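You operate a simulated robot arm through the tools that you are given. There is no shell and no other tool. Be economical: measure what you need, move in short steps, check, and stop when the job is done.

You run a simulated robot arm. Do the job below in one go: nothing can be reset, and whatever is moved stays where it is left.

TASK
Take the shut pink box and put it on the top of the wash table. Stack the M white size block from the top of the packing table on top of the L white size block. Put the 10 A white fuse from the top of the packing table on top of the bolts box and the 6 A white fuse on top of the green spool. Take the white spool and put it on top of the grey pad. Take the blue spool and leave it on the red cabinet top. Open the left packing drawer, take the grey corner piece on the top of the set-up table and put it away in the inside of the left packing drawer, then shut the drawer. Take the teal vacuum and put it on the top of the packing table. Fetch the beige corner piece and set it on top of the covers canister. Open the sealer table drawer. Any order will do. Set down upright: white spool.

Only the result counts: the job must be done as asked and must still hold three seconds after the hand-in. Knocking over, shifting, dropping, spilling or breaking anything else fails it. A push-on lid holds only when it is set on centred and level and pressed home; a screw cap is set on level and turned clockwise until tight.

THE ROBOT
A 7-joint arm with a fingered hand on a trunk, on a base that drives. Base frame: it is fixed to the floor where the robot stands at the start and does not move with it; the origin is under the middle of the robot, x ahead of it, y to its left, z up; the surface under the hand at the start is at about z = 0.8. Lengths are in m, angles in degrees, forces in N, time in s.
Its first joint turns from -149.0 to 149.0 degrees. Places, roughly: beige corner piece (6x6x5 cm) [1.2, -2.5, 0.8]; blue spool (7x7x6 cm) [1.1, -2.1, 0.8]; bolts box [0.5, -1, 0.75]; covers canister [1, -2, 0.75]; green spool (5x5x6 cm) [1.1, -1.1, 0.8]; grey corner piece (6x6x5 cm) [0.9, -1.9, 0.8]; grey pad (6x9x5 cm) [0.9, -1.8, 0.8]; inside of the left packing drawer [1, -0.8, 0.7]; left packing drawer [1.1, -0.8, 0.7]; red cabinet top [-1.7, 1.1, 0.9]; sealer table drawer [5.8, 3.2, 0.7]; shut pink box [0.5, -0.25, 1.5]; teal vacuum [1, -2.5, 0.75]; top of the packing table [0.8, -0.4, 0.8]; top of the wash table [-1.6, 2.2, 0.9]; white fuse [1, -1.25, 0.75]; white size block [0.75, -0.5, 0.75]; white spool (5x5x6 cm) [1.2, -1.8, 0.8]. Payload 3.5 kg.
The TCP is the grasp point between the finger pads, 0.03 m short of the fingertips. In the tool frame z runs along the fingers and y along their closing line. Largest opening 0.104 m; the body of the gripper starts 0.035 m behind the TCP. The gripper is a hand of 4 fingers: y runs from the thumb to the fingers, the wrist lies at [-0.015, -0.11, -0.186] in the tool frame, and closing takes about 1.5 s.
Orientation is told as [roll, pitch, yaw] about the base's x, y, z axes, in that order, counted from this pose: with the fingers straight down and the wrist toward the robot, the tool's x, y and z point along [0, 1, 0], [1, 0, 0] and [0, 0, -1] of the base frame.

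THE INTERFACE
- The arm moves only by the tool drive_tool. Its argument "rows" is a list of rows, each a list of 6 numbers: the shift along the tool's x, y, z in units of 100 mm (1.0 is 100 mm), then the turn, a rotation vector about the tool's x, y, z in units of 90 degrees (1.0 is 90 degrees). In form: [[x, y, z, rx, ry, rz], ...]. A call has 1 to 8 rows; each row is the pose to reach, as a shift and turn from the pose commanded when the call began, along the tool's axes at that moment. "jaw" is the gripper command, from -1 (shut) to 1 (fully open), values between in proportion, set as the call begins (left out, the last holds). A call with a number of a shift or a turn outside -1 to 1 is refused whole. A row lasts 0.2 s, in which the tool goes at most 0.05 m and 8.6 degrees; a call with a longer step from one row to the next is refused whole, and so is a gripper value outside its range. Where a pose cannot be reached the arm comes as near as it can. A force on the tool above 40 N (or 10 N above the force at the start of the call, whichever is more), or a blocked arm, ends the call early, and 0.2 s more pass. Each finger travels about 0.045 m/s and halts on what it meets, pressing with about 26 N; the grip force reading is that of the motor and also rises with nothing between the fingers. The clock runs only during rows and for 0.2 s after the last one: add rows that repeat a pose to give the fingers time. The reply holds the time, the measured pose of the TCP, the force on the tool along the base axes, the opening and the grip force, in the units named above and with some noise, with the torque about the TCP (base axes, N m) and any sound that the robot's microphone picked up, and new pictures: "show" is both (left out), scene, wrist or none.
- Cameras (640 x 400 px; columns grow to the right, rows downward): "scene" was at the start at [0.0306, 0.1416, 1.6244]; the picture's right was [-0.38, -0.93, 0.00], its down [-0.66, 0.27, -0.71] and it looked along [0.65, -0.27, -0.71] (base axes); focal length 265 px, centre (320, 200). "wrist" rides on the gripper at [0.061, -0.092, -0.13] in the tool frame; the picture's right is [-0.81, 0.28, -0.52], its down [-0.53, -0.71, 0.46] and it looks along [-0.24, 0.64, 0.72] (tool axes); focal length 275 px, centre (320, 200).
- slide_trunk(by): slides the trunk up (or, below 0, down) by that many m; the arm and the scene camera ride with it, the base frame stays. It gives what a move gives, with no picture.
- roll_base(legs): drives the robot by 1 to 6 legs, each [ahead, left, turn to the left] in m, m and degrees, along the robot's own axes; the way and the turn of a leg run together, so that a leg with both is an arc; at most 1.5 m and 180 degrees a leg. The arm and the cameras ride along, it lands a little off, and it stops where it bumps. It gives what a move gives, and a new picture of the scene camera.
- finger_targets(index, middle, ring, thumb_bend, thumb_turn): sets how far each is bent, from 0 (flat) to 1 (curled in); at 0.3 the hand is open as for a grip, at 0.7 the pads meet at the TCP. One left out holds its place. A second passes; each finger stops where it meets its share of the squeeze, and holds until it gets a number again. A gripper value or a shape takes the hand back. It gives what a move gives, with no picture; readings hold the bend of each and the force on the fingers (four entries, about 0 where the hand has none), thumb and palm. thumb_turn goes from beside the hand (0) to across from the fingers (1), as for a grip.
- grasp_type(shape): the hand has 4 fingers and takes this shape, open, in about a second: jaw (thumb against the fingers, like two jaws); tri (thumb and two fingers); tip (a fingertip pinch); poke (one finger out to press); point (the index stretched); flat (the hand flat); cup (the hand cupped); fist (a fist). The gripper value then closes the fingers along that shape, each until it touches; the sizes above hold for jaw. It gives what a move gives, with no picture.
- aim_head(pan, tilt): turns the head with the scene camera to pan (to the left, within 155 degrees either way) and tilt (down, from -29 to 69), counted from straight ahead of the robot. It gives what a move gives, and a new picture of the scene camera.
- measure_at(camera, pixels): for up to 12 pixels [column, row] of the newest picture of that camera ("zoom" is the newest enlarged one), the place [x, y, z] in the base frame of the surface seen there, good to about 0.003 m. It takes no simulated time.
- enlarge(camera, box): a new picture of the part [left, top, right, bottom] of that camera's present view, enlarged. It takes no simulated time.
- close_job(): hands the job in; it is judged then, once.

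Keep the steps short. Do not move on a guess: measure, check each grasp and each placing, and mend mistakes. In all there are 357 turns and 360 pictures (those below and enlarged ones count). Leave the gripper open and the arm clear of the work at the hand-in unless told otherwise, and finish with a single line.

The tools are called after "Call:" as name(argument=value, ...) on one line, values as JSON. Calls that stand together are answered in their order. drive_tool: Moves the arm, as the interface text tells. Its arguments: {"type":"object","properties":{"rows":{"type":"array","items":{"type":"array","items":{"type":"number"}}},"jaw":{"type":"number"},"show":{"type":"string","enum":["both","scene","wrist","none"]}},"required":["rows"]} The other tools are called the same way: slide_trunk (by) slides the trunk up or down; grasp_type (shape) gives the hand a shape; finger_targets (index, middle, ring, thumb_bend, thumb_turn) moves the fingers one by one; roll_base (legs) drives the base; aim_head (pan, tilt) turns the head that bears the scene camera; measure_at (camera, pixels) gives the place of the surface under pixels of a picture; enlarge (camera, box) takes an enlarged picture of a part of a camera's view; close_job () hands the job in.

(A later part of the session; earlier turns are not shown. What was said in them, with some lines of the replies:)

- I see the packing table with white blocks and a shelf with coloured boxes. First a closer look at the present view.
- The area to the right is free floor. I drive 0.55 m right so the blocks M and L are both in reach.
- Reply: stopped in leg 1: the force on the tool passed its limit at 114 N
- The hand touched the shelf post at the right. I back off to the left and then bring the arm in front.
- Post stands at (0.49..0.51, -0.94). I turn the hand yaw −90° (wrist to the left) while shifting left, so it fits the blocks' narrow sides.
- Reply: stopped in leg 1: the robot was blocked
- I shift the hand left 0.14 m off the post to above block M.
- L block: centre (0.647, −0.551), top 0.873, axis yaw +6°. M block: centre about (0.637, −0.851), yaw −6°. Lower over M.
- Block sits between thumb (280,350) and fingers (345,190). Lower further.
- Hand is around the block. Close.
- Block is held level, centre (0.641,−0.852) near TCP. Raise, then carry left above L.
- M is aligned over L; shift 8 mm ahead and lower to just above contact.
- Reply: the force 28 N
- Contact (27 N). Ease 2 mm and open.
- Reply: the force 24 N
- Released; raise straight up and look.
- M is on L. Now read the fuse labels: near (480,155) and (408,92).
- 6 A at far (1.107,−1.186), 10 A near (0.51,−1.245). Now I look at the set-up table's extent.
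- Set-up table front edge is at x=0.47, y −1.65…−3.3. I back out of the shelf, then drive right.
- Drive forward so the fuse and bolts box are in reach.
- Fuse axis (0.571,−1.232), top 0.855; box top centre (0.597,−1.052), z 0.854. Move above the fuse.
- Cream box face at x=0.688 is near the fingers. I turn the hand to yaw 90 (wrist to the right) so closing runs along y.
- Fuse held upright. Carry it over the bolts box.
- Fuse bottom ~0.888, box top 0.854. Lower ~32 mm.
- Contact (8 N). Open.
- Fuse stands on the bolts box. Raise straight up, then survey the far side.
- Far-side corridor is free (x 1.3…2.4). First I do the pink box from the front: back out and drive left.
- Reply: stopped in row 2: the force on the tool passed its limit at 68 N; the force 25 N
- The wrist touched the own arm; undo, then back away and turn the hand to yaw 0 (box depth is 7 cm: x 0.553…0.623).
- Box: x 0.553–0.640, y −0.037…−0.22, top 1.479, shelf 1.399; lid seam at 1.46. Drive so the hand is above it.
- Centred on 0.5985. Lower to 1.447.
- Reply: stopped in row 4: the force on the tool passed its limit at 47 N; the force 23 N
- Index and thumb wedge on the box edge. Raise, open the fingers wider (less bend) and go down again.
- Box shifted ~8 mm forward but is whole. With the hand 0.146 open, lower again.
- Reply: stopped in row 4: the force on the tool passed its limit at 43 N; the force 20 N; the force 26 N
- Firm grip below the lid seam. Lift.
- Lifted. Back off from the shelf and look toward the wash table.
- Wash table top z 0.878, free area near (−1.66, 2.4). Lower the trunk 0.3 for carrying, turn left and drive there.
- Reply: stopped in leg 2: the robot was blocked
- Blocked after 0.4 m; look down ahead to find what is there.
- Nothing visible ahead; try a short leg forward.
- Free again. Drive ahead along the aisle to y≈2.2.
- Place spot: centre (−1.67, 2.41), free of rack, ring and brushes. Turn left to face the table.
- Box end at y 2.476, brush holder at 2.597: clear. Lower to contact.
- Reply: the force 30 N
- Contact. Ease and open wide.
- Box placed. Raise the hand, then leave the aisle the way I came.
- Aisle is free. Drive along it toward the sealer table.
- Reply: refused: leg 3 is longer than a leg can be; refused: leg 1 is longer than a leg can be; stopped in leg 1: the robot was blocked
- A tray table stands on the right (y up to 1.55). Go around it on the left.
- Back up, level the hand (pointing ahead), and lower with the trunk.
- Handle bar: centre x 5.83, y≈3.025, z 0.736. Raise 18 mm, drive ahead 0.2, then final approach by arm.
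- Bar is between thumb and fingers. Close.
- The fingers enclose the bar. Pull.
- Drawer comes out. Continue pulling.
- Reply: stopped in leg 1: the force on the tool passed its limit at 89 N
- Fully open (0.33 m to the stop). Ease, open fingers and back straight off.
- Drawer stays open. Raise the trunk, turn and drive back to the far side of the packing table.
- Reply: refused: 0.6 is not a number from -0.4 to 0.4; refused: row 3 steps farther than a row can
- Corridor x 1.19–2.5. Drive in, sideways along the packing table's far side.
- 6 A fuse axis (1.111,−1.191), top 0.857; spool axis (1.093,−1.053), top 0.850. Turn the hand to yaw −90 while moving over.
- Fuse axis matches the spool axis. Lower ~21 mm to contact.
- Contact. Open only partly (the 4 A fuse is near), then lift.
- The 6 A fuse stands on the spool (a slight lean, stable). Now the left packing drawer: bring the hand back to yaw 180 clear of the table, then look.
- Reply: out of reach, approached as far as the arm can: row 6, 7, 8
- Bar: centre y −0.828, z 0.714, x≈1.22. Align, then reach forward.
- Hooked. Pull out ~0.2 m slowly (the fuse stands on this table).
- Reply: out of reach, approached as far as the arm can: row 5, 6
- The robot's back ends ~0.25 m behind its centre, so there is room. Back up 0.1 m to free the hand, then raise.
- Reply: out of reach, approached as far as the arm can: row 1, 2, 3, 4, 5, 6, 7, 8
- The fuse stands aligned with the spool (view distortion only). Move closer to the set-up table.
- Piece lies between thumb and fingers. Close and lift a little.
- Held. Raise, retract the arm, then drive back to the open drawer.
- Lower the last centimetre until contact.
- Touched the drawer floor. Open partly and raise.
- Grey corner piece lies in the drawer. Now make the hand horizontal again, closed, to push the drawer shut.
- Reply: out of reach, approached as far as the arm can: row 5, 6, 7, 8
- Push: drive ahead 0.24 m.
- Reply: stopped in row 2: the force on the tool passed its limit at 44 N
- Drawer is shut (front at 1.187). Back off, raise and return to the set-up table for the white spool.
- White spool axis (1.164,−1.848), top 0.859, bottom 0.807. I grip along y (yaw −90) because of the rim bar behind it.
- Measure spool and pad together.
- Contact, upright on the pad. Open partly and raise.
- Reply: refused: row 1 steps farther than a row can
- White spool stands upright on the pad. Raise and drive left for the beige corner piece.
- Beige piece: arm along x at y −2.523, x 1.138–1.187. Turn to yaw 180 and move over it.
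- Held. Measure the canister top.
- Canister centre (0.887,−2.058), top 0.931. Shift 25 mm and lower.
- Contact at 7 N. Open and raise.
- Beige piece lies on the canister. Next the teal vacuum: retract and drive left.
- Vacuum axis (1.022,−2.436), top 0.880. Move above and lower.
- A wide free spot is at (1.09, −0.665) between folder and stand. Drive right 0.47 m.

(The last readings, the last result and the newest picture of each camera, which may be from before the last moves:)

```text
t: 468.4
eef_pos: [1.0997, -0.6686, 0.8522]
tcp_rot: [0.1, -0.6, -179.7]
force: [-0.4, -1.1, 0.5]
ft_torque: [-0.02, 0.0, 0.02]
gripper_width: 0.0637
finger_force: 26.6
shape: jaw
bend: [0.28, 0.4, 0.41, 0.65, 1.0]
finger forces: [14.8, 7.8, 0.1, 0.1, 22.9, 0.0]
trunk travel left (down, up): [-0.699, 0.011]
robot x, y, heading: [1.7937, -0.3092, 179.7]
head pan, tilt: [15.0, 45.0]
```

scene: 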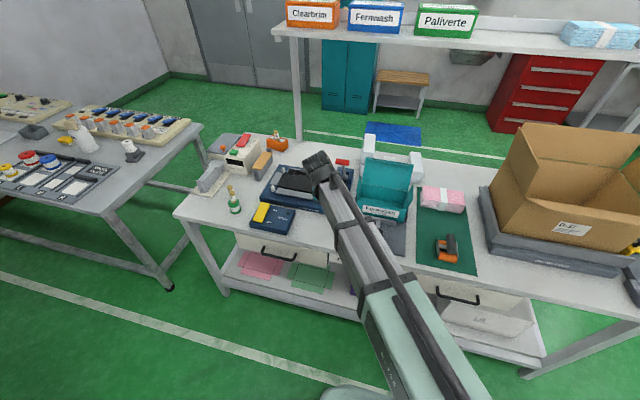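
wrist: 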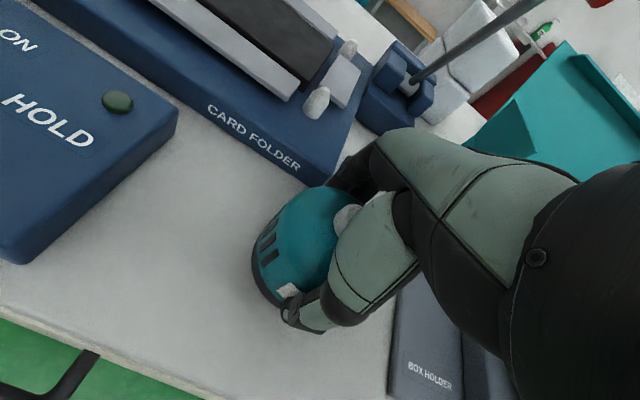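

Call:
drive_tool(rows=[[0, 0, 0.015, 0, 0, 0], [0, 0, 0.015, 0, 0, 0]], show="none")

Call:
drive_tool(rows=[[0, 0, 0, 0, 0, 0], [0, 0, 0, 0, 0, 0], [0, 0, 0, 0, 0, 0], [0, 0, 0, 0, 0, 0], [0, 0, 0, 0, 0, 0]], jaw=0.8, show="wrist")

Call:
drive_tool(rows=[[0, 0, -0.1, 0, 0, 0], [0, 0, -0.4, 0, 0, 0], [0, 0, -0.8, 0, 0, 0], [0, 0, -1, 0, 0, 0]], show="wrist")

```text
t: 469.0
eef_pos: [1.0985, -0.6693, 0.8518]
tcp_rot: [0.1, -0.5, -179.6]
force: [-0.6, 0.8, 5.0]
ft_torque: [-0.02, -0.03, 0.0]
gripper_width: 0.0631
finger_force: 26.1
shape: jaw
bend: [0.28, 0.4, 0.41, 0.65, 1.0]
finger forces: [15.0, 8.0, 0.0, 0.0, 23.5, 0.1]
trunk travel left (down, up): [-0.699, 0.011]
robot x, y, heading: [1.7908, -0.3084, 179.8]
head pan, tilt: [15.0, 45.0]
```

```text
t: 470.2
eef_pos: [1.0994, -0.6687, 0.8515]
tcp_rot: [0.2, -0.5, -179.6]
force: [0.0, -0.1, -0.1]
ft_torque: [0.01, -0.02, 0.03]
gripper_width: 0.0935
finger_force: 0.0
shape: jaw
bend: [0.29, 0.32, 0.3, 0.35, 0.98]
finger forces: [0.0, 0.0, 0.1, 0.1, 0.0, 0.0]
trunk travel left (down, up): [-0.699, 0.011]
robot x, y, heading: [1.7932, -0.3062, 179.6]
head pan, tilt: [15.0, 45.0]
```

wrist: 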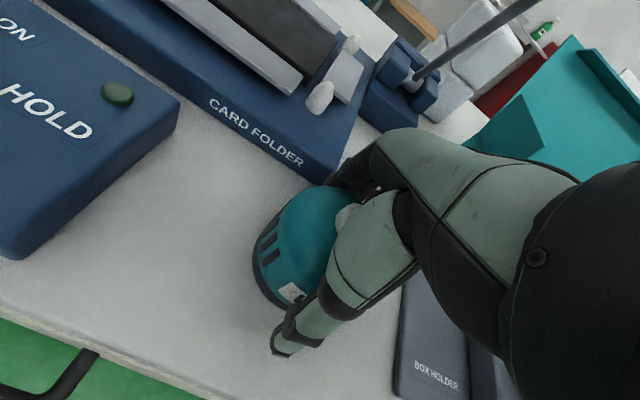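

```text
t: 471.2
eef_pos: [1.0991, -0.6683, 0.9496]
tcp_rot: [0.1, -0.5, -179.7]
force: [0.0, 0.7, -0.3]
ft_torque: [-0.01, -0.03, 0.02]
gripper_width: 0.0936
finger_force: 0.1
shape: jaw
bend: [0.29, 0.32, 0.3, 0.35, 0.98]
finger forces: [0.0, 0.1, 0.0, 0.0, 0.0, 0.0]
trunk travel left (down, up): [-0.699, 0.011]
robot x, y, heading: [1.7949, -0.3105, 179.7]
head pan, tilt: [15.0, 45.0]
```

wrist: 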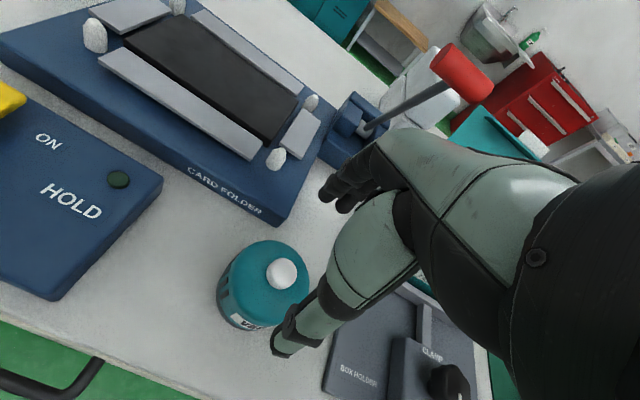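

Vacuum placed. Raise, retract and return for the blue spool.

Call:
drive_tool(rows=[[0, -0.2, -0.3, 0, 0, 0], [0, -0.5, -0.6, 0, 0, 0], [0, -0.8, -0.9, 0, 0, 0]], jaw=1, show="none")

Call:
drive_tool(rows=[[0, 0, -0.4, 0, 0, 0], [0, 0, -0.7, 0, 0, 0]], show="none")

Call:
enlarge(camera="scene", box=[180, 120, 480, 300])

Call:
roll_base(legs=[[-0.03, 1.4, 0], [0, 0.5, 0]])

```text
t: 472.0
eef_pos: [1.1809, -0.6702, 1.0374]
tcp_rot: [0.1, -0.5, -179.8]
force: [0.6, -0.3, 0.7]
ft_torque: [-0.02, 0.0, -0.02]
gripper_width: 0.1036
finger_force: 0.0
shape: jaw
bend: [0.3, 0.3, 0.3, 0.3, 0.98]
finger forces: [0.1, 0.0, 0.0, 0.0, 0.0, 0.0]
trunk travel left (down, up): [-0.699, 0.011]
robot x, y, heading: [1.7929, -0.3078, 179.8]
head pan, tilt: [15.0, 45.0]
```

```text
t: 472.6
eef_pos: [1.1805, -0.6682, 1.111]
tcp_rot: [0.1, -0.5, -179.8]
force: [0.8, -1.3, -0.7]
ft_torque: [-0.03, -0.04, 0.0]
gripper_width: 0.1039
finger_force: 0.1
shape: jaw
bend: [0.3, 0.3, 0.3, 0.3, 0.98]
finger forces: [0.1, 0.0, 0.0, 0.0, 0.0, 0.0]
trunk travel left (down, up): [-0.699, 0.011]
robot x, y, heading: [1.7913, -0.3094, 179.7]
head pan, tilt: [15.0, 45.0]
```

```text
2.13 times, centred on (330, 210) of scene
```

zoom: 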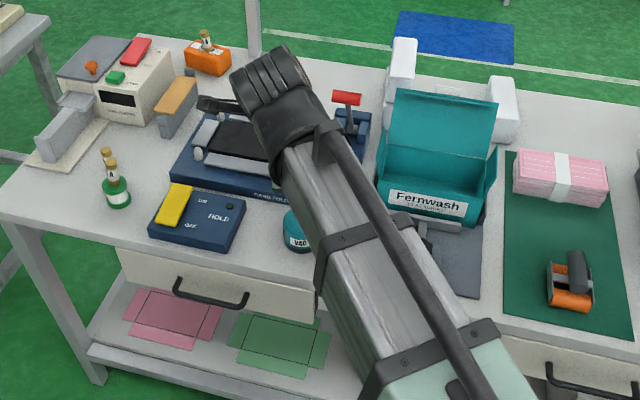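

```text
t: 482.0
eef_pos: [1.246, -2.5493, 1.1106]
tcp_rot: [0.0, -0.5, -178.3]
force: [-0.3, -0.2, -0.6]
ft_torque: [0.02, 0.04, -0.01]
gripper_width: 0.1036
finger_force: 0.1
shape: jaw
bend: [0.3, 0.3, 0.3, 0.3, 0.98]
finger forces: [0.1, 0.1, 0.0, 0.1, 0.0, 0.1]
trunk travel left (down, up): [-0.699, 0.011]
robot x, y, heading: [1.8457, -2.1717, -178.8]
head pan, tilt: [15.0, 45.0]
```

scene: 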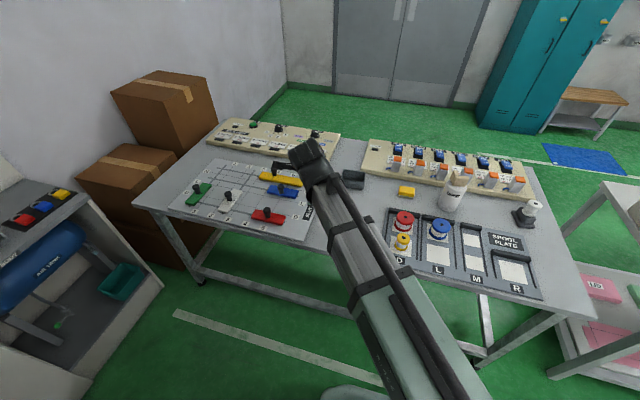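

Call:
drive_tool(rows=[[-0.12, 0.12, 0, 0, 0, 0.094], [-0.25, 0.25, 0, 0, 0, 0.188], [-0.37, 0.37, 0, 0, 0, 0.282], [-0.5, 0.5, 0, 0, 0, 0.376], [-0.62, 0.62, 0, 0, 0, 0.47], [-0.75, 0.75, 0, 0, 0, 0.564], [-0.87, 0.87, 0, 0, 0, 0.658], [-1.0, 1.0, 0, 0, 0, 0.75]], show="none")

Call:
drive_tool(rows=[[0, 0, 0, 0, 0, 0.09], [0, 0, 0, 0, 0, 0.18], [0, 0, 0, 0, 0, 0.27]], show="none")

Call:
enlarge(camera="scene", box=[380, 195, 480, 275])

Call:
measure_at(camera="zoom", pixels=[[370, 150], [370, 165], [330, 155], [410, 160], [375, 135], [360, 210], [195, 120], [440, 130]])

```text
t: 483.8
eef_pos: [1.1433, -2.4515, 1.1124]
tcp_rot: [0.4, -0.1, 114.1]
force: [0.7, -0.2, 0.2]
ft_torque: [0.03, 0.0, -0.01]
gripper_width: 0.1037
finger_force: 0.1
shape: jaw
bend: [0.3, 0.3, 0.3, 0.3, 0.98]
finger forces: [0.0, 0.1, 0.0, 0.0, 0.1, 0.1]
trunk travel left (down, up): [-0.699, 0.011]
robot x, y, heading: [1.849, -2.1717, -178.6]
head pan, tilt: [15.0, 45.0]
```

```text
t: 484.6
eef_pos: [1.1431, -2.4521, 1.1127]
tcp_rot: [0.5, 0.0, 89.8]
force: [-0.2, 0.7, 0.3]
ft_torque: [0.0, -0.01, -0.01]
gripper_width: 0.1037
finger_force: 0.0
shape: jaw
bend: [0.3, 0.3, 0.3, 0.3, 0.98]
finger forces: [0.0, 0.0, 0.0, 0.0, 0.1, 0.0]
trunk travel left (down, up): [-0.699, 0.011]
robot x, y, heading: [1.8465, -2.1732, -178.5]
head pan, tilt: [15.0, 45.0]
```

```text
5.00 times, centred on (430, 235) of scene
```

zoom: 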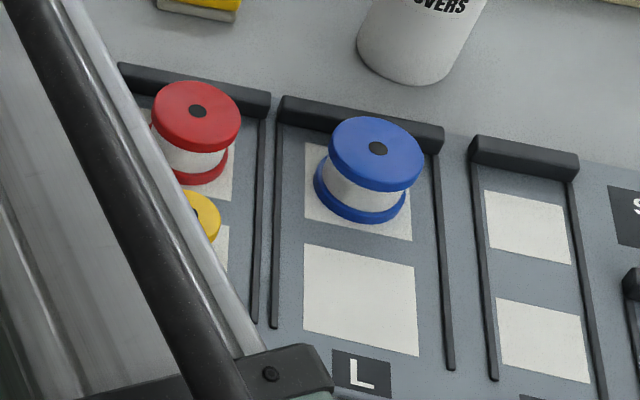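

```text
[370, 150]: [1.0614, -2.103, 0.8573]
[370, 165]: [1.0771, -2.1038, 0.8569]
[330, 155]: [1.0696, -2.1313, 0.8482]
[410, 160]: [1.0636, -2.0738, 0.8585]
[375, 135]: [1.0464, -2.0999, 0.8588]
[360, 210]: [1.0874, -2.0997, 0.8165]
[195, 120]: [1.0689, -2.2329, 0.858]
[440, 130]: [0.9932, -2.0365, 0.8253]
```

Call:
roll_base(legs=[[0.06, -0.34, 0]])

Call:
enlarge(camera="wrist", box=[0, 0, 640, 400])

```text
t: 486.8
eef_pos: [1.0752, -2.1134, 1.1121]
tcp_rot: [0.4, 0.1, 89.8]
force: [-0.7, 0.4, -0.1]
ft_torque: [0.0, 0.0, 0.03]
gripper_width: 0.1038
finger_force: 0.0
shape: jaw
bend: [0.3, 0.3, 0.3, 0.3, 0.98]
finger forces: [0.0, 0.0, 0.0, 0.0, 0.0, 0.1]
trunk travel left (down, up): [-0.699, 0.011]
robot x, y, heading: [1.7784, -1.8343, -178.5]
head pan, tilt: [15.0, 45.0]
```

scene: 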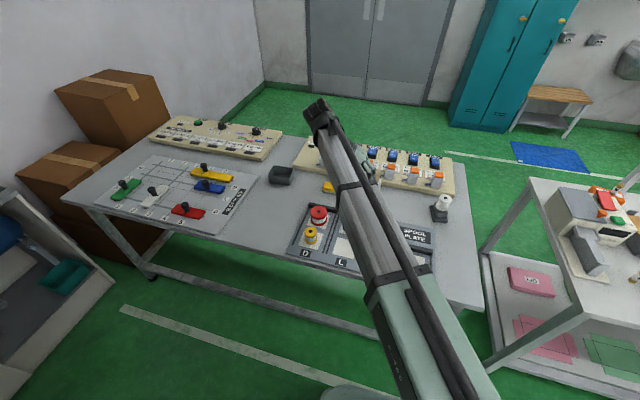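

```text
1.00 times, centred on (320, 200) of wrist (not enlarged: the box is as wide or as high as the picture)
```

zoom: 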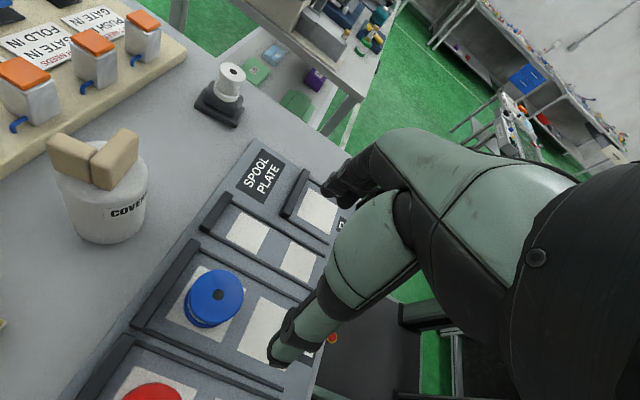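

Call:
measure_at(camera="zoom", pixels=[[218, 294], [190, 300], [240, 290], [215, 275], [215, 318], [70, 155], [105, 180], [125, 135]])

```text
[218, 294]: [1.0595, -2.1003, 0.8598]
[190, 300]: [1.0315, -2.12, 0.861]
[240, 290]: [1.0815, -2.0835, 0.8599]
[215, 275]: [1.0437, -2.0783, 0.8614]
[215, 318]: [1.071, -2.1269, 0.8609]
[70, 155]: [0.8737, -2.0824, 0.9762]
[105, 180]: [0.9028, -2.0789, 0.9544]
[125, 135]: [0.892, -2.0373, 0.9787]
```

Blue axis (1.059,−2.101). Lower over it.

Call:
drive_tool(rows=[[0.1, 0.06, 0.3, 0, 0, 0], [0.18, 0.12, 0.7, 0, 0, 0], [0.18, 0.12, 1.0, 0, 0, 0]], show="none")

Call:
drive_tool(rows=[[0, 0, 0.4, 0, 0, 0], [0, 0, 0.8, 0, 0, 0], [0, 0, 1.0, 0, 0, 0]], show="wrist")

```text
t: 487.6
eef_pos: [1.0583, -2.1032, 1.0125]
tcp_rot: [0.6, 0.1, 90.0]
force: [-0.4, 0.0, -0.3]
ft_torque: [-0.03, -0.01, -0.01]
gripper_width: 0.1037
finger_force: 0.0
shape: jaw
bend: [0.3, 0.3, 0.3, 0.3, 0.98]
finger forces: [0.0, 0.1, 0.0, 0.0, 0.1, 0.1]
trunk travel left (down, up): [-0.699, 0.011]
robot x, y, heading: [1.7835, -1.8368, -178.8]
head pan, tilt: [15.0, 45.0]
```

```text
t: 488.4
eef_pos: [1.0576, -2.1021, 0.912]
tcp_rot: [0.5, 0.1, 89.9]
force: [0.5, -0.1, 0.1]
ft_torque: [-0.02, -0.05, -0.04]
gripper_width: 0.1038
finger_force: 0.1
shape: jaw
bend: [0.3, 0.3, 0.3, 0.3, 0.98]
finger forces: [0.1, 0.0, 0.1, 0.1, 0.0, 0.0]
trunk travel left (down, up): [-0.699, 0.011]
robot x, y, heading: [1.78, -1.8324, -178.7]
head pan, tilt: [15.0, 45.0]
```

wrist: 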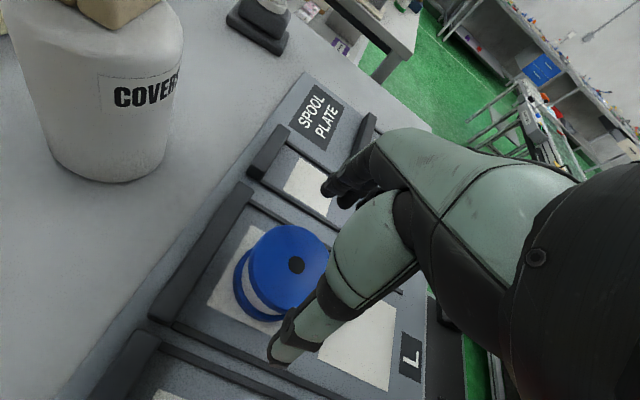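

Call:
measure_at(camera="wrist", pixels=[[297, 265], [260, 265], [290, 235], [290, 300]])

Call:
drive_tool(rows=[[0, 0, 0.25, 0, 0, 0], [0, 0, 0.5, 0, 0, 0], [0, 0, 0.66, 0, 0, 0]], show="wrist")

Call:
drive_tool(rows=[[0, 0, 0, 0, 0, 0], [0, 0, 0, 0, 0, 0], [0, 0, 0, 0, 0, 0], [0, 0, 0, 0, 0, 0], [0, 0, 0, 0, 0, 0], [0, 0, 0, 0, 0, 0]], jaw=-1, show="none")

Call:
drive_tool(rows=[[0, 0, -0.3, 0, 0, 0], [0, 0, -0.7, 0, 0, 0], [0, 0, -1, 0, 0, 0]], show="wrist")

```text
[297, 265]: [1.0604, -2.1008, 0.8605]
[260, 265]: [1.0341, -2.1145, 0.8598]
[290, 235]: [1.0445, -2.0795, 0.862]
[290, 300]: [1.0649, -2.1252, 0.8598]
```

```text
t: 489.2
eef_pos: [1.0564, -2.102, 0.8472]
tcp_rot: [0.5, 0.1, 89.9]
force: [0.4, 1.2, -0.3]
ft_torque: [0.04, 0.02, -0.02]
gripper_width: 0.1036
finger_force: 0.0
shape: jaw
bend: [0.3, 0.3, 0.3, 0.3, 0.98]
finger forces: [0.0, 0.1, 0.0, 0.1, 0.0, 0.0]
trunk travel left (down, up): [-0.699, 0.011]
robot x, y, heading: [1.7858, -1.837, -178.7]
head pan, tilt: [15.0, 45.0]
```

wrist: 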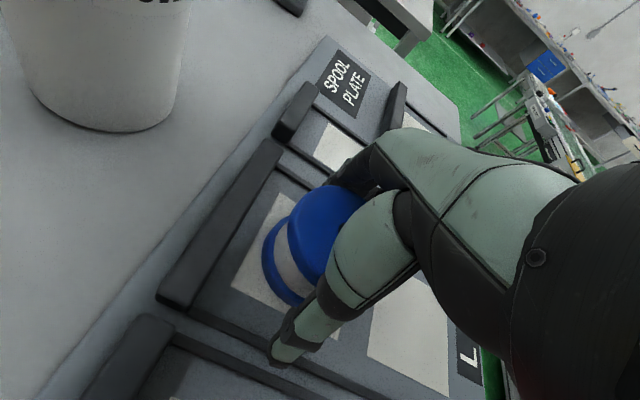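

```text
t: 490.6
eef_pos: [1.057, -2.1032, 0.8477]
tcp_rot: [0.5, 0.2, 89.9]
force: [0.0, -0.5, 0.8]
ft_torque: [0.06, -0.02, 0.0]
gripper_width: 0.0526
finger_force: 26.1
shape: jaw
bend: [0.74, 0.43, 0.46, 0.7, 1.0]
finger forces: [14.1, 9.4, 0.1, 0.1, 22.9, 0.0]
trunk travel left (down, up): [-0.699, 0.011]
robot x, y, heading: [1.7816, -1.8419, -178.5]
head pan, tilt: [15.0, 45.0]
```

```text
t: 491.4
eef_pos: [1.055, -2.1023, 0.9458]
tcp_rot: [0.4, 0.1, 90.0]
force: [-0.2, 0.5, -2.6]
ft_torque: [0.0, 0.04, 0.01]
gripper_width: 0.0529
finger_force: 25.9
shape: jaw
bend: [0.74, 0.43, 0.46, 0.7, 1.0]
finger forces: [14.7, 8.7, 0.1, 0.1, 22.4, 0.0]
trunk travel left (down, up): [-0.699, 0.011]
robot x, y, heading: [1.7836, -1.8395, -178.8]
head pan, tilt: [15.0, 45.0]
```

wrist: 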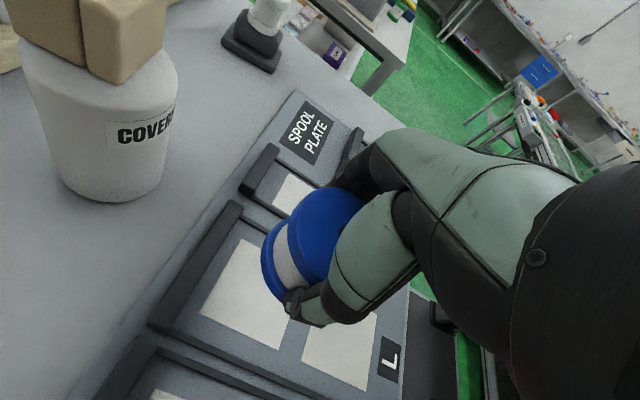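

Held. Raise, retract and turn to yaw 180 for the trip.

Call:
drive_tool(rows=[[0, 0, -0.4, 0, 0, 0], [-0.3, 0, -0.8, 0, 0, 0], [-0.7, 0, -1.0, 0, 0, 0], [-1, 0, -1.0, 0, 0, 0]], show="none")

Call:
drive_tool(rows=[[0, 0, -0.12, 0, 0, -0.094], [0, 0, -0.25, 0, 0, -0.188], [0, 0, -0.37, 0, 0, -0.282], [0, 0, -0.5, 0, 0, -0.376], [0, 0, -0.62, 0, 0, -0.47], [0, 0, -0.75, 0, 0, -0.564], [0, 0, -0.87, 0, 0, -0.658], [0, 0, -1, 0, 0, -0.75]], show="none")

Call:
drive_tool(rows=[[0, 0, 0, 0, 0, -0.083], [0, 0, 0, 0, 0, -0.166], [0, 0, 0, 0, 0, -0.25]], show="wrist")

```text
t: 492.4
eef_pos: [1.1556, -2.1031, 1.0441]
tcp_rot: [0.5, 0.1, 89.9]
force: [0.6, -0.2, -1.8]
ft_torque: [-0.03, 0.01, -0.01]
gripper_width: 0.0528
finger_force: 26.2
shape: jaw
bend: [0.74, 0.43, 0.46, 0.7, 1.0]
finger forces: [14.7, 8.7, 0.1, 0.0, 22.5, 0.0]
trunk travel left (down, up): [-0.699, 0.011]
robot x, y, heading: [1.78, -1.8369, -179.1]
head pan, tilt: [15.0, 45.0]
```

```text
t: 494.2
eef_pos: [1.1573, -2.1015, 1.1469]
tcp_rot: [0.3, -0.5, 157.6]
force: [-0.1, -0.4, -1.3]
ft_torque: [-0.03, 0.03, 0.02]
gripper_width: 0.0525
finger_force: 25.8
shape: jaw
bend: [0.74, 0.43, 0.46, 0.7, 1.0]
finger forces: [14.7, 8.8, 0.1, 0.1, 22.5, 0.0]
trunk travel left (down, up): [-0.699, 0.011]
robot x, y, heading: [1.7811, -1.8365, -178.8]
head pan, tilt: [15.0, 45.0]
```

```text
t: 495.0
eef_pos: [1.158, -2.1019, 1.1443]
tcp_rot: [0.2, -0.6, -179.8]
force: [0.0, -0.2, -1.9]
ft_torque: [-0.01, -0.02, 0.02]
gripper_width: 0.0527
finger_force: 25.4
shape: jaw
bend: [0.74, 0.43, 0.46, 0.7, 1.0]
finger forces: [14.8, 8.7, 0.1, 0.0, 22.5, 0.0]
trunk travel left (down, up): [-0.699, 0.011]
robot x, y, heading: [1.7776, -1.8382, -179.0]
head pan, tilt: [15.0, 45.0]
```

wrist: 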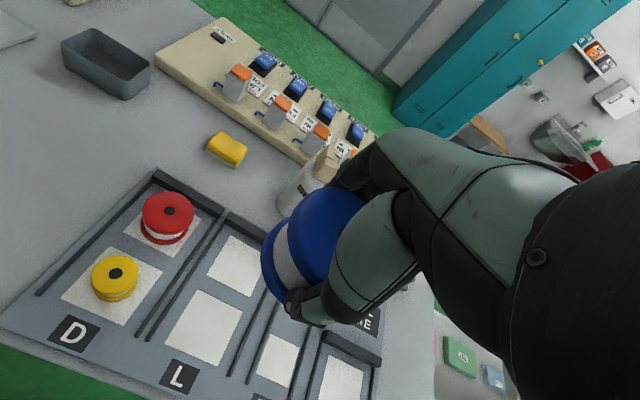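

Drive out of the corridor to the north, arm held clear.

Call:
roll_base(legs=[[-0.15, 0, 0], [0, -1.4, -0.5], [0, -1.4, 0], [0, -0.08, 0]])

Call:
aim_head(pan=0, tilt=25)

```text
t: 510.4
eef_pos: [1.2332, 0.8248, 1.144]
tcp_rot: [0.3, -0.4, -179.7]
force: [-0.3, 0.5, -2.4]
ft_torque: [-0.03, -0.01, 0.06]
gripper_width: 0.0531
finger_force: 26.4
shape: jaw
bend: [0.74, 0.43, 0.46, 0.7, 1.0]
finger forces: [14.7, 8.7, 0.1, 0.0, 22.6, 0.0]
trunk travel left (down, up): [-0.699, 0.011]
robot x, y, heading: [1.8536, 1.089, -178.1]
head pan, tilt: [15.0, 45.0]
```

scene: 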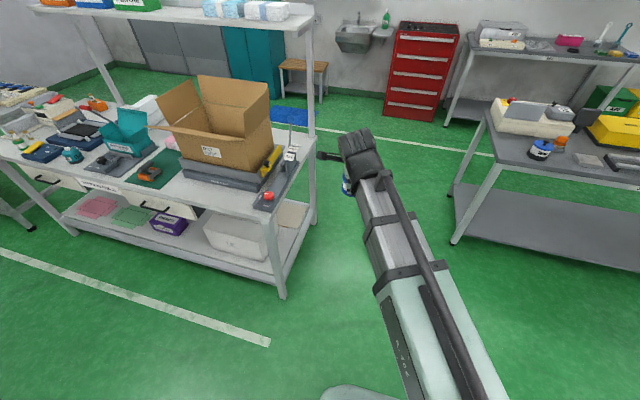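

```text
t: 511.2
eef_pos: [1.2331, 0.8231, 1.145]
tcp_rot: [0.1, -0.5, -179.7]
force: [-0.4, 0.2, -2.1]
ft_torque: [-0.02, 0.03, -0.04]
gripper_width: 0.0529
finger_force: 26.2
shape: jaw
bend: [0.74, 0.43, 0.46, 0.7, 1.0]
finger forces: [14.7, 8.6, 0.1, 0.1, 22.6, 0.0]
trunk travel left (down, up): [-0.699, 0.011]
robot x, y, heading: [1.8527, 1.0926, -178.5]
head pan, tilt: [0.0, 25.0]
```

scene: 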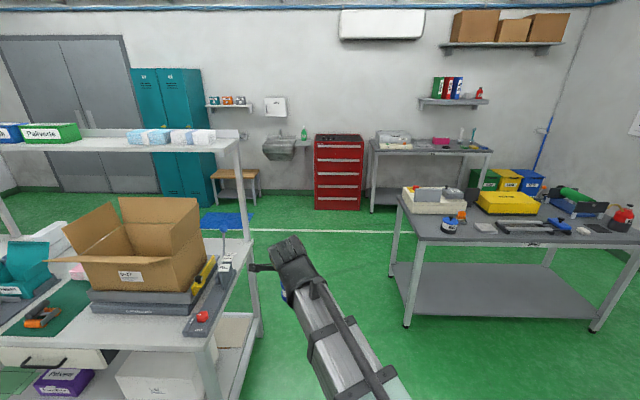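

Call:
roll_base(legs=[[0, 0.11, -1.7], [1.4, 0, 0], [1.2, 0, 0]])

Call:
aim_head(pan=5, tilt=45)

```text
t: 524.4
eef_pos: [-1.3236, 0.781, 1.1446]
tcp_rot: [0.0, -0.5, 176.4]
force: [0.0, -0.2, -1.6]
ft_torque: [0.02, 0.01, 0.01]
gripper_width: 0.0528
finger_force: 26.4
shape: jaw
bend: [0.74, 0.43, 0.46, 0.7, 1.0]
finger forces: [14.8, 8.8, 0.2, 0.0, 22.5, 0.0]
trunk travel left (down, up): [-0.699, 0.011]
robot x, y, heading: [-0.6886, 1.0116, 177.9]
head pan, tilt: [0.0, 25.0]
```

scene: 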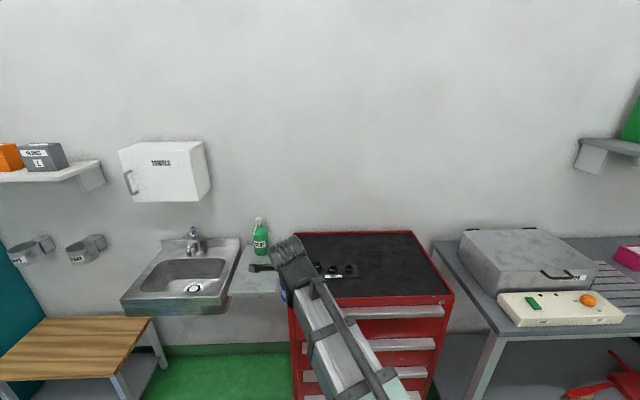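

```text
t: 525.2
eef_pos: [-1.3239, 0.7822, 1.1448]
tcp_rot: [0.2, -0.5, 176.3]
force: [-0.3, -0.1, -3.1]
ft_torque: [-0.04, -0.03, 0.0]
gripper_width: 0.0526
finger_force: 26.2
shape: jaw
bend: [0.74, 0.43, 0.46, 0.7, 1.0]
finger forces: [14.8, 8.8, 0.1, 0.1, 22.5, 0.0]
trunk travel left (down, up): [-0.699, 0.011]
robot x, y, heading: [-0.6864, 1.0096, 177.7]
head pan, tilt: [5.0, 45.0]
```

scene: 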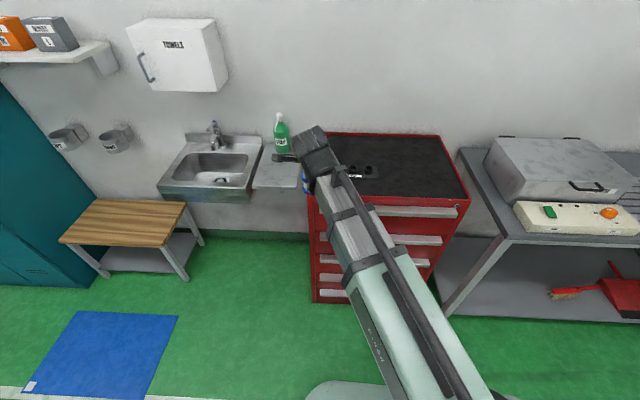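

Call:
measure_at(camera="scene", pixels=[[420, 165], [400, 185], [440, 140], [465, 195], [365, 172], [385, 175], [350, 180], [430, 190], [400, 150], [335, 135]])

Call:
enlarge(camera="scene", box=[300, 110, 480, 230])

```text
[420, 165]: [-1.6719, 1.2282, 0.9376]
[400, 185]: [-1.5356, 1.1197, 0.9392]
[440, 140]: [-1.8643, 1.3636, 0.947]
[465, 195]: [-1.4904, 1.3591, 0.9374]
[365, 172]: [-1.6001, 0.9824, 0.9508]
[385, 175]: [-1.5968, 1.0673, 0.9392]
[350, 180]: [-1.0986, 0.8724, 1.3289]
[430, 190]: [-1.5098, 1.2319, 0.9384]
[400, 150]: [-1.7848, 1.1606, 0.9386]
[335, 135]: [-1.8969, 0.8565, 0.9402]
```

```text
3.33 times, centred on (390, 170) of scene
```

zoom: 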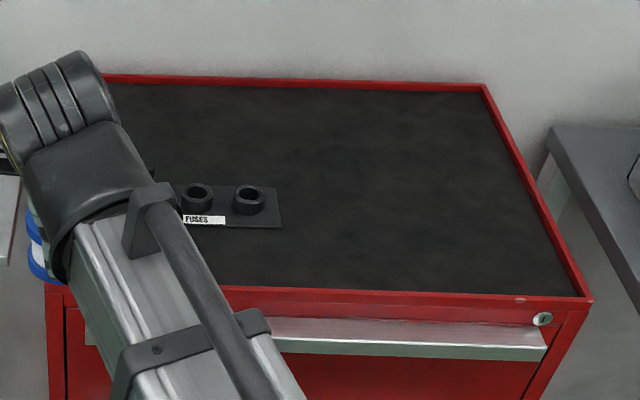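

Cabinet top z 0.938, free around (−1.66, 1.2). Drive so the spool comes above it.

Call:
roll_base(legs=[[0.2, -0.42, 2]])

Call:
drive_tool(rows=[[0, 0.4, 0, 0, 0, 0], [0, 0.8, 0.2, 0, 0, 0], [0, 1.0, 0.5, 0, 0, 0]], show="both")

```text
t: 528.0
eef_pos: [-1.5001, 1.1904, 1.1445]
tcp_rot: [0.1, -0.5, 178.0]
force: [0.4, 0.2, -2.6]
ft_torque: [0.02, -0.06, -0.02]
gripper_width: 0.0526
finger_force: 26.4
shape: jaw
bend: [0.74, 0.43, 0.46, 0.7, 1.0]
finger forces: [14.8, 8.8, 0.1, 0.0, 22.6, 0.0]
trunk travel left (down, up): [-0.699, 0.011]
robot x, y, heading: [-0.8691, 1.4381, 179.3]
head pan, tilt: [5.0, 45.0]
```

scene: 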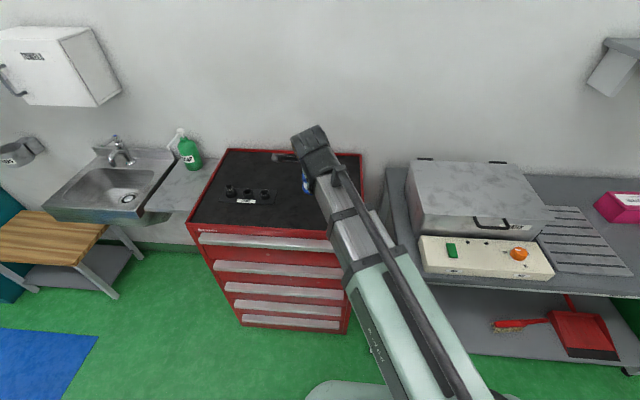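

```text
t: 528.8
eef_pos: [-1.5979, 1.193, 1.0936]
tcp_rot: [0.0, -0.6, 178.0]
force: [0.2, -1.3, -2.2]
ft_torque: [-0.01, 0.0, -0.01]
gripper_width: 0.0529
finger_force: 25.8
shape: jaw
bend: [0.74, 0.43, 0.46, 0.7, 1.0]
finger forces: [14.7, 8.7, 0.0, 0.1, 22.5, 0.1]
trunk travel left (down, up): [-0.699, 0.011]
robot x, y, heading: [-0.8664, 1.4347, 179.2]
head pan, tilt: [5.0, 45.0]
```

scene: 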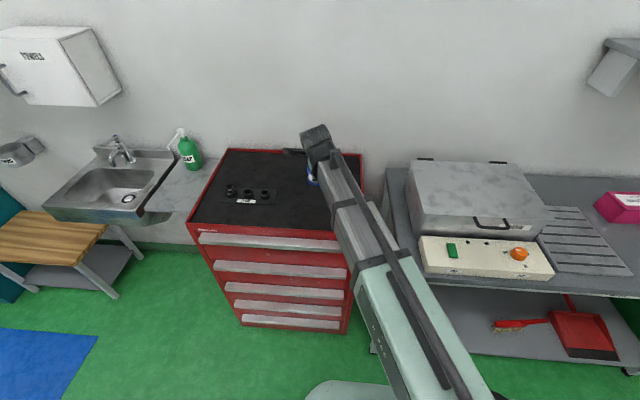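
wrist: 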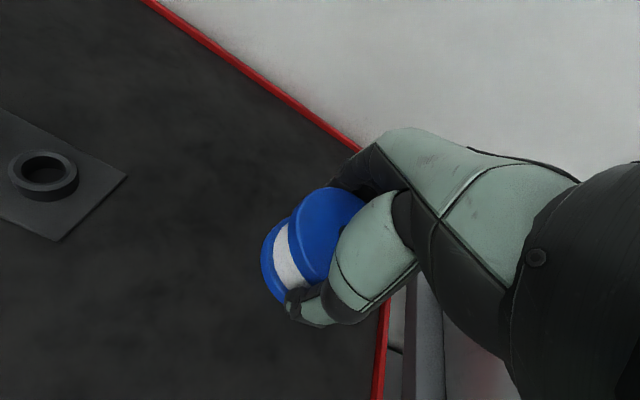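

Call:
drive_tool(rows=[[0.05, 0.2, 0.3, 0, 0, 0], [0.1, 0.4, 0.6, 0, 0, 0], [0.1, 0.4, 0.9, 0, 0, 0], [0.1, 0.4, 1.0, 0, 0, 0]], show="wrist")

Call:
drive_tool(rows=[[0, 0, 0.05, 0, 0, 0], [0, 0, 0.1, 0, 0, 0], [0, 0, 0.12, 0, 0, 0]], show="none")

```text
t: 529.8
eef_pos: [-1.643, 1.185, 0.9964]
tcp_rot: [0.1, -0.4, 178.0]
force: [0.7, 0.4, -2.1]
ft_torque: [-0.03, 0.01, 0.02]
gripper_width: 0.0528
finger_force: 26.5
shape: jaw
bend: [0.74, 0.43, 0.46, 0.7, 1.0]
finger forces: [14.7, 8.7, 0.1, 0.0, 22.6, 0.1]
trunk travel left (down, up): [-0.699, 0.011]
robot x, y, heading: [-0.8674, 1.4355, 179.5]
head pan, tilt: [5.0, 45.0]
```

wrist: 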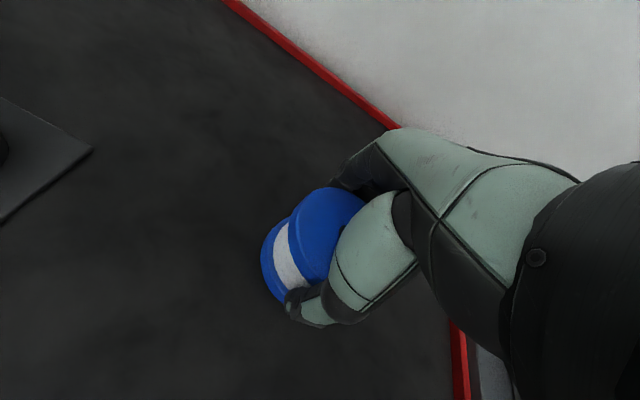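

```text
t: 530.6
eef_pos: [-1.6416, 1.1844, 0.9854]
tcp_rot: [0.0, -0.6, 178.0]
force: [0.3, 0.0, -2.7]
ft_torque: [0.02, -0.01, 0.0]
gripper_width: 0.0526
finger_force: 25.8
shape: jaw
bend: [0.74, 0.43, 0.46, 0.7, 1.0]
finger forces: [14.8, 8.7, 0.1, 0.0, 22.7, 0.0]
trunk travel left (down, up): [-0.699, 0.011]
robot x, y, heading: [-0.8652, 1.4326, 179.5]
head pan, tilt: [5.0, 45.0]
```

Call:
drive_tool(rows=[[0, 0, 0.03, 0, 0, 0], [0, 0, 0.06, 0, 0, 0], [0, 0, 0.07, 0, 0, 0]], show="none")

```text
t: 531.4
eef_pos: [-1.6425, 1.1853, 0.9794]
tcp_rot: [0.2, -0.7, 178.0]
force: [-3.6, 0.6, 7.9]
ft_torque: [0.1, 0.19, -0.01]
gripper_width: 0.0528
finger_force: 25.6
shape: jaw
bend: [0.74, 0.43, 0.46, 0.71, 1.0]
finger forces: [15.9, 13.6, 0.2, 0.0, 22.8, 0.0]
trunk travel left (down, up): [-0.699, 0.011]
robot x, y, heading: [-0.8686, 1.4342, 179.2]
head pan, tilt: [5.0, 45.0]
```

Contact. Open and raise.

Call:
drive_tool(rows=[[0, 0, -0.01, 0, 0, 0], [0, 0, -0.01, 0, 0, 0], [0, 0, -0.01, 0, 0, 0], [0, 0, -0.01, 0, 0, 0], [0, 0, -0.01, 0, 0, 0], [0, 0, -0.01, 0, 0, 0]], jaw=1, show="none")

Call:
drive_tool(rows=[[0, 0, -0.1, 0, 0, 0], [0, 0, -0.4, 0, 0, 0], [0, 0, -0.8, 0, 0, 0], [0, 0, -1, 0, 0, 0]], show="wrist")

Call:
drive_tool(rows=[[0, -0.4, -0.2, 0, 0, 0], [0, -0.8, -0.5, 0, 0, 0], [0, -1, -0.7, 0, 0, 0]], show="scene")

```text
t: 532.8
eef_pos: [-1.6418, 1.1851, 0.9783]
tcp_rot: [0.1, -0.4, 178.0]
force: [-0.4, 0.1, 0.0]
ft_torque: [0.02, -0.02, 0.05]
gripper_width: 0.1037
finger_force: 0.0
shape: jaw
bend: [0.3, 0.3, 0.3, 0.3, 0.98]
finger forces: [0.0, 0.0, 0.0, 0.0, 0.0, 0.0]
trunk travel left (down, up): [-0.699, 0.011]
robot x, y, heading: [-0.8639, 1.4347, 179.1]
head pan, tilt: [5.0, 45.0]
```

```text
t: 533.8
eef_pos: [-1.6396, 1.1853, 1.0792]
tcp_rot: [0.1, -0.4, 178.0]
force: [0.6, 0.3, -0.2]
ft_torque: [-0.01, 0.0, 0.01]
gripper_width: 0.1038
finger_force: 0.0
shape: jaw
bend: [0.3, 0.3, 0.3, 0.3, 0.98]
finger forces: [0.0, 0.1, 0.0, 0.0, 0.0, 0.0]
trunk travel left (down, up): [-0.699, 0.011]
robot x, y, heading: [-0.8665, 1.4365, 179.3]
head pan, tilt: [5.0, 45.0]
```

wrist: 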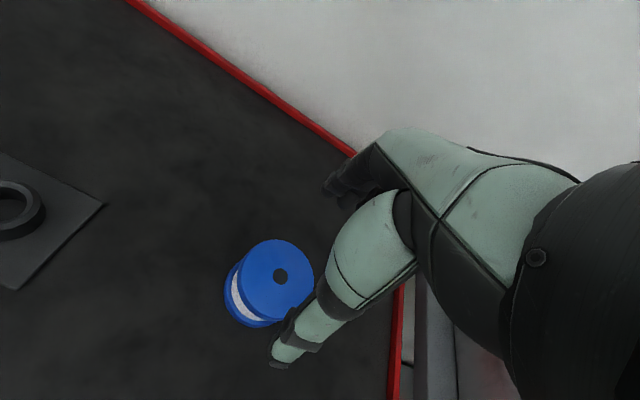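

```text
t: 534.6
eef_pos: [-1.5377, 1.1839, 1.1499]
tcp_rot: [0.2, -0.5, 178.0]
force: [-0.3, -0.6, -0.9]
ft_torque: [-0.03, 0.0, 0.03]
gripper_width: 0.1036
finger_force: 0.0
shape: jaw
bend: [0.3, 0.3, 0.3, 0.3, 0.98]
finger forces: [0.0, 0.1, 0.0, 0.1, 0.1, 0.0]
trunk travel left (down, up): [-0.699, 0.011]
robot x, y, heading: [-0.8663, 1.4383, 179.2]
head pan, tilt: [5.0, 45.0]
```

scene: 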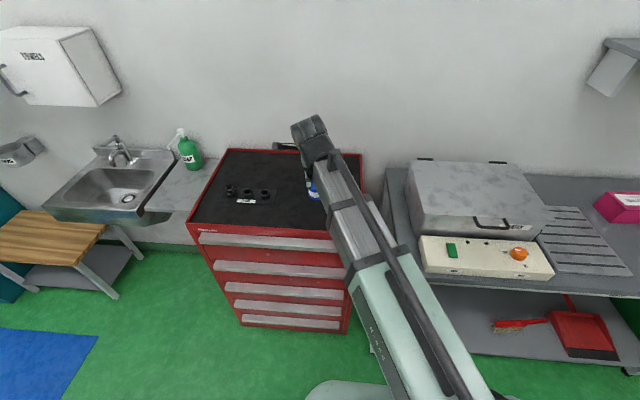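

Blue spool placed. Back off clear and check the packing table once more.

Call:
roll_base(legs=[[-0.25, 0.2, 0]])

Call:
aim_head(pan=120, tilt=22)

Call:
enlarge(camera="scene", box=[220, 120, 480, 280])

```text
t: 536.8
eef_pos: [-1.291, 0.9857, 1.1495]
tcp_rot: [0.1, -0.7, 177.6]
force: [-0.2, 0.4, 0.4]
ft_torque: [-0.01, 0.03, 0.01]
gripper_width: 0.1034
finger_force: 0.1
shape: jaw
bend: [0.3, 0.3, 0.3, 0.3, 0.98]
finger forces: [0.0, 0.0, 0.0, 0.0, 0.1, 0.1]
trunk travel left (down, up): [-0.699, 0.011]
robot x, y, heading: [-0.6207, 1.2306, 178.8]
head pan, tilt: [5.0, 45.0]
```

scene: 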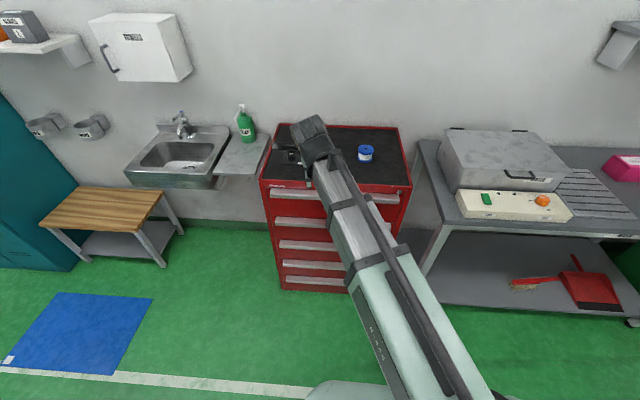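

```text
t: 538.7
eef_pos: [-1.2916, 0.9855, 1.1495]
tcp_rot: [0.1, -0.4, 177.6]
force: [0.1, 0.4, -0.2]
ft_torque: [-0.04, 0.03, 0.02]
gripper_width: 0.1038
finger_force: 0.0
shape: jaw
bend: [0.3, 0.3, 0.3, 0.3, 0.98]
finger forces: [0.0, 0.1, 0.0, 0.0, 0.0, 0.0]
trunk travel left (down, up): [-0.699, 0.011]
robot x, y, heading: [-0.6225, 1.2359, 178.9]
head pan, tilt: [120.0, 22.0]
```

scene: 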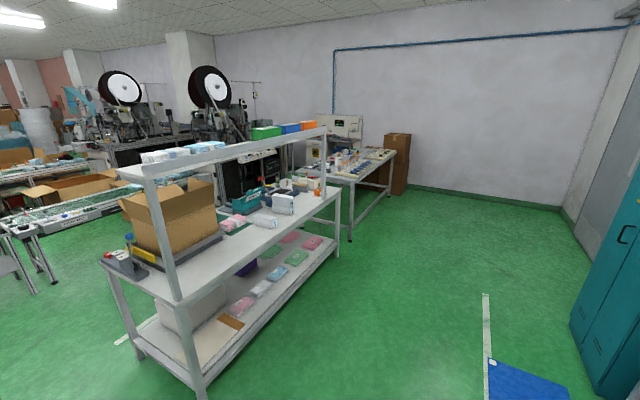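

```text
2.46 times, centred on (350, 200) of scene
```

zoom: 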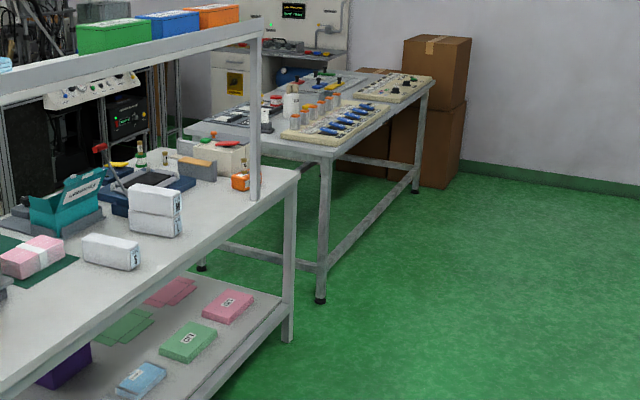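

Everything stands as asked: M on L, the fuses, vacuum and spools are in place, the left packing drawer is shut, and the sealer drawer was left open. Hand in.

Call:
close_job()

```text
The job is handed in.
```

I finished every item on the list and handed the job in; I don't know yet how it was judged.
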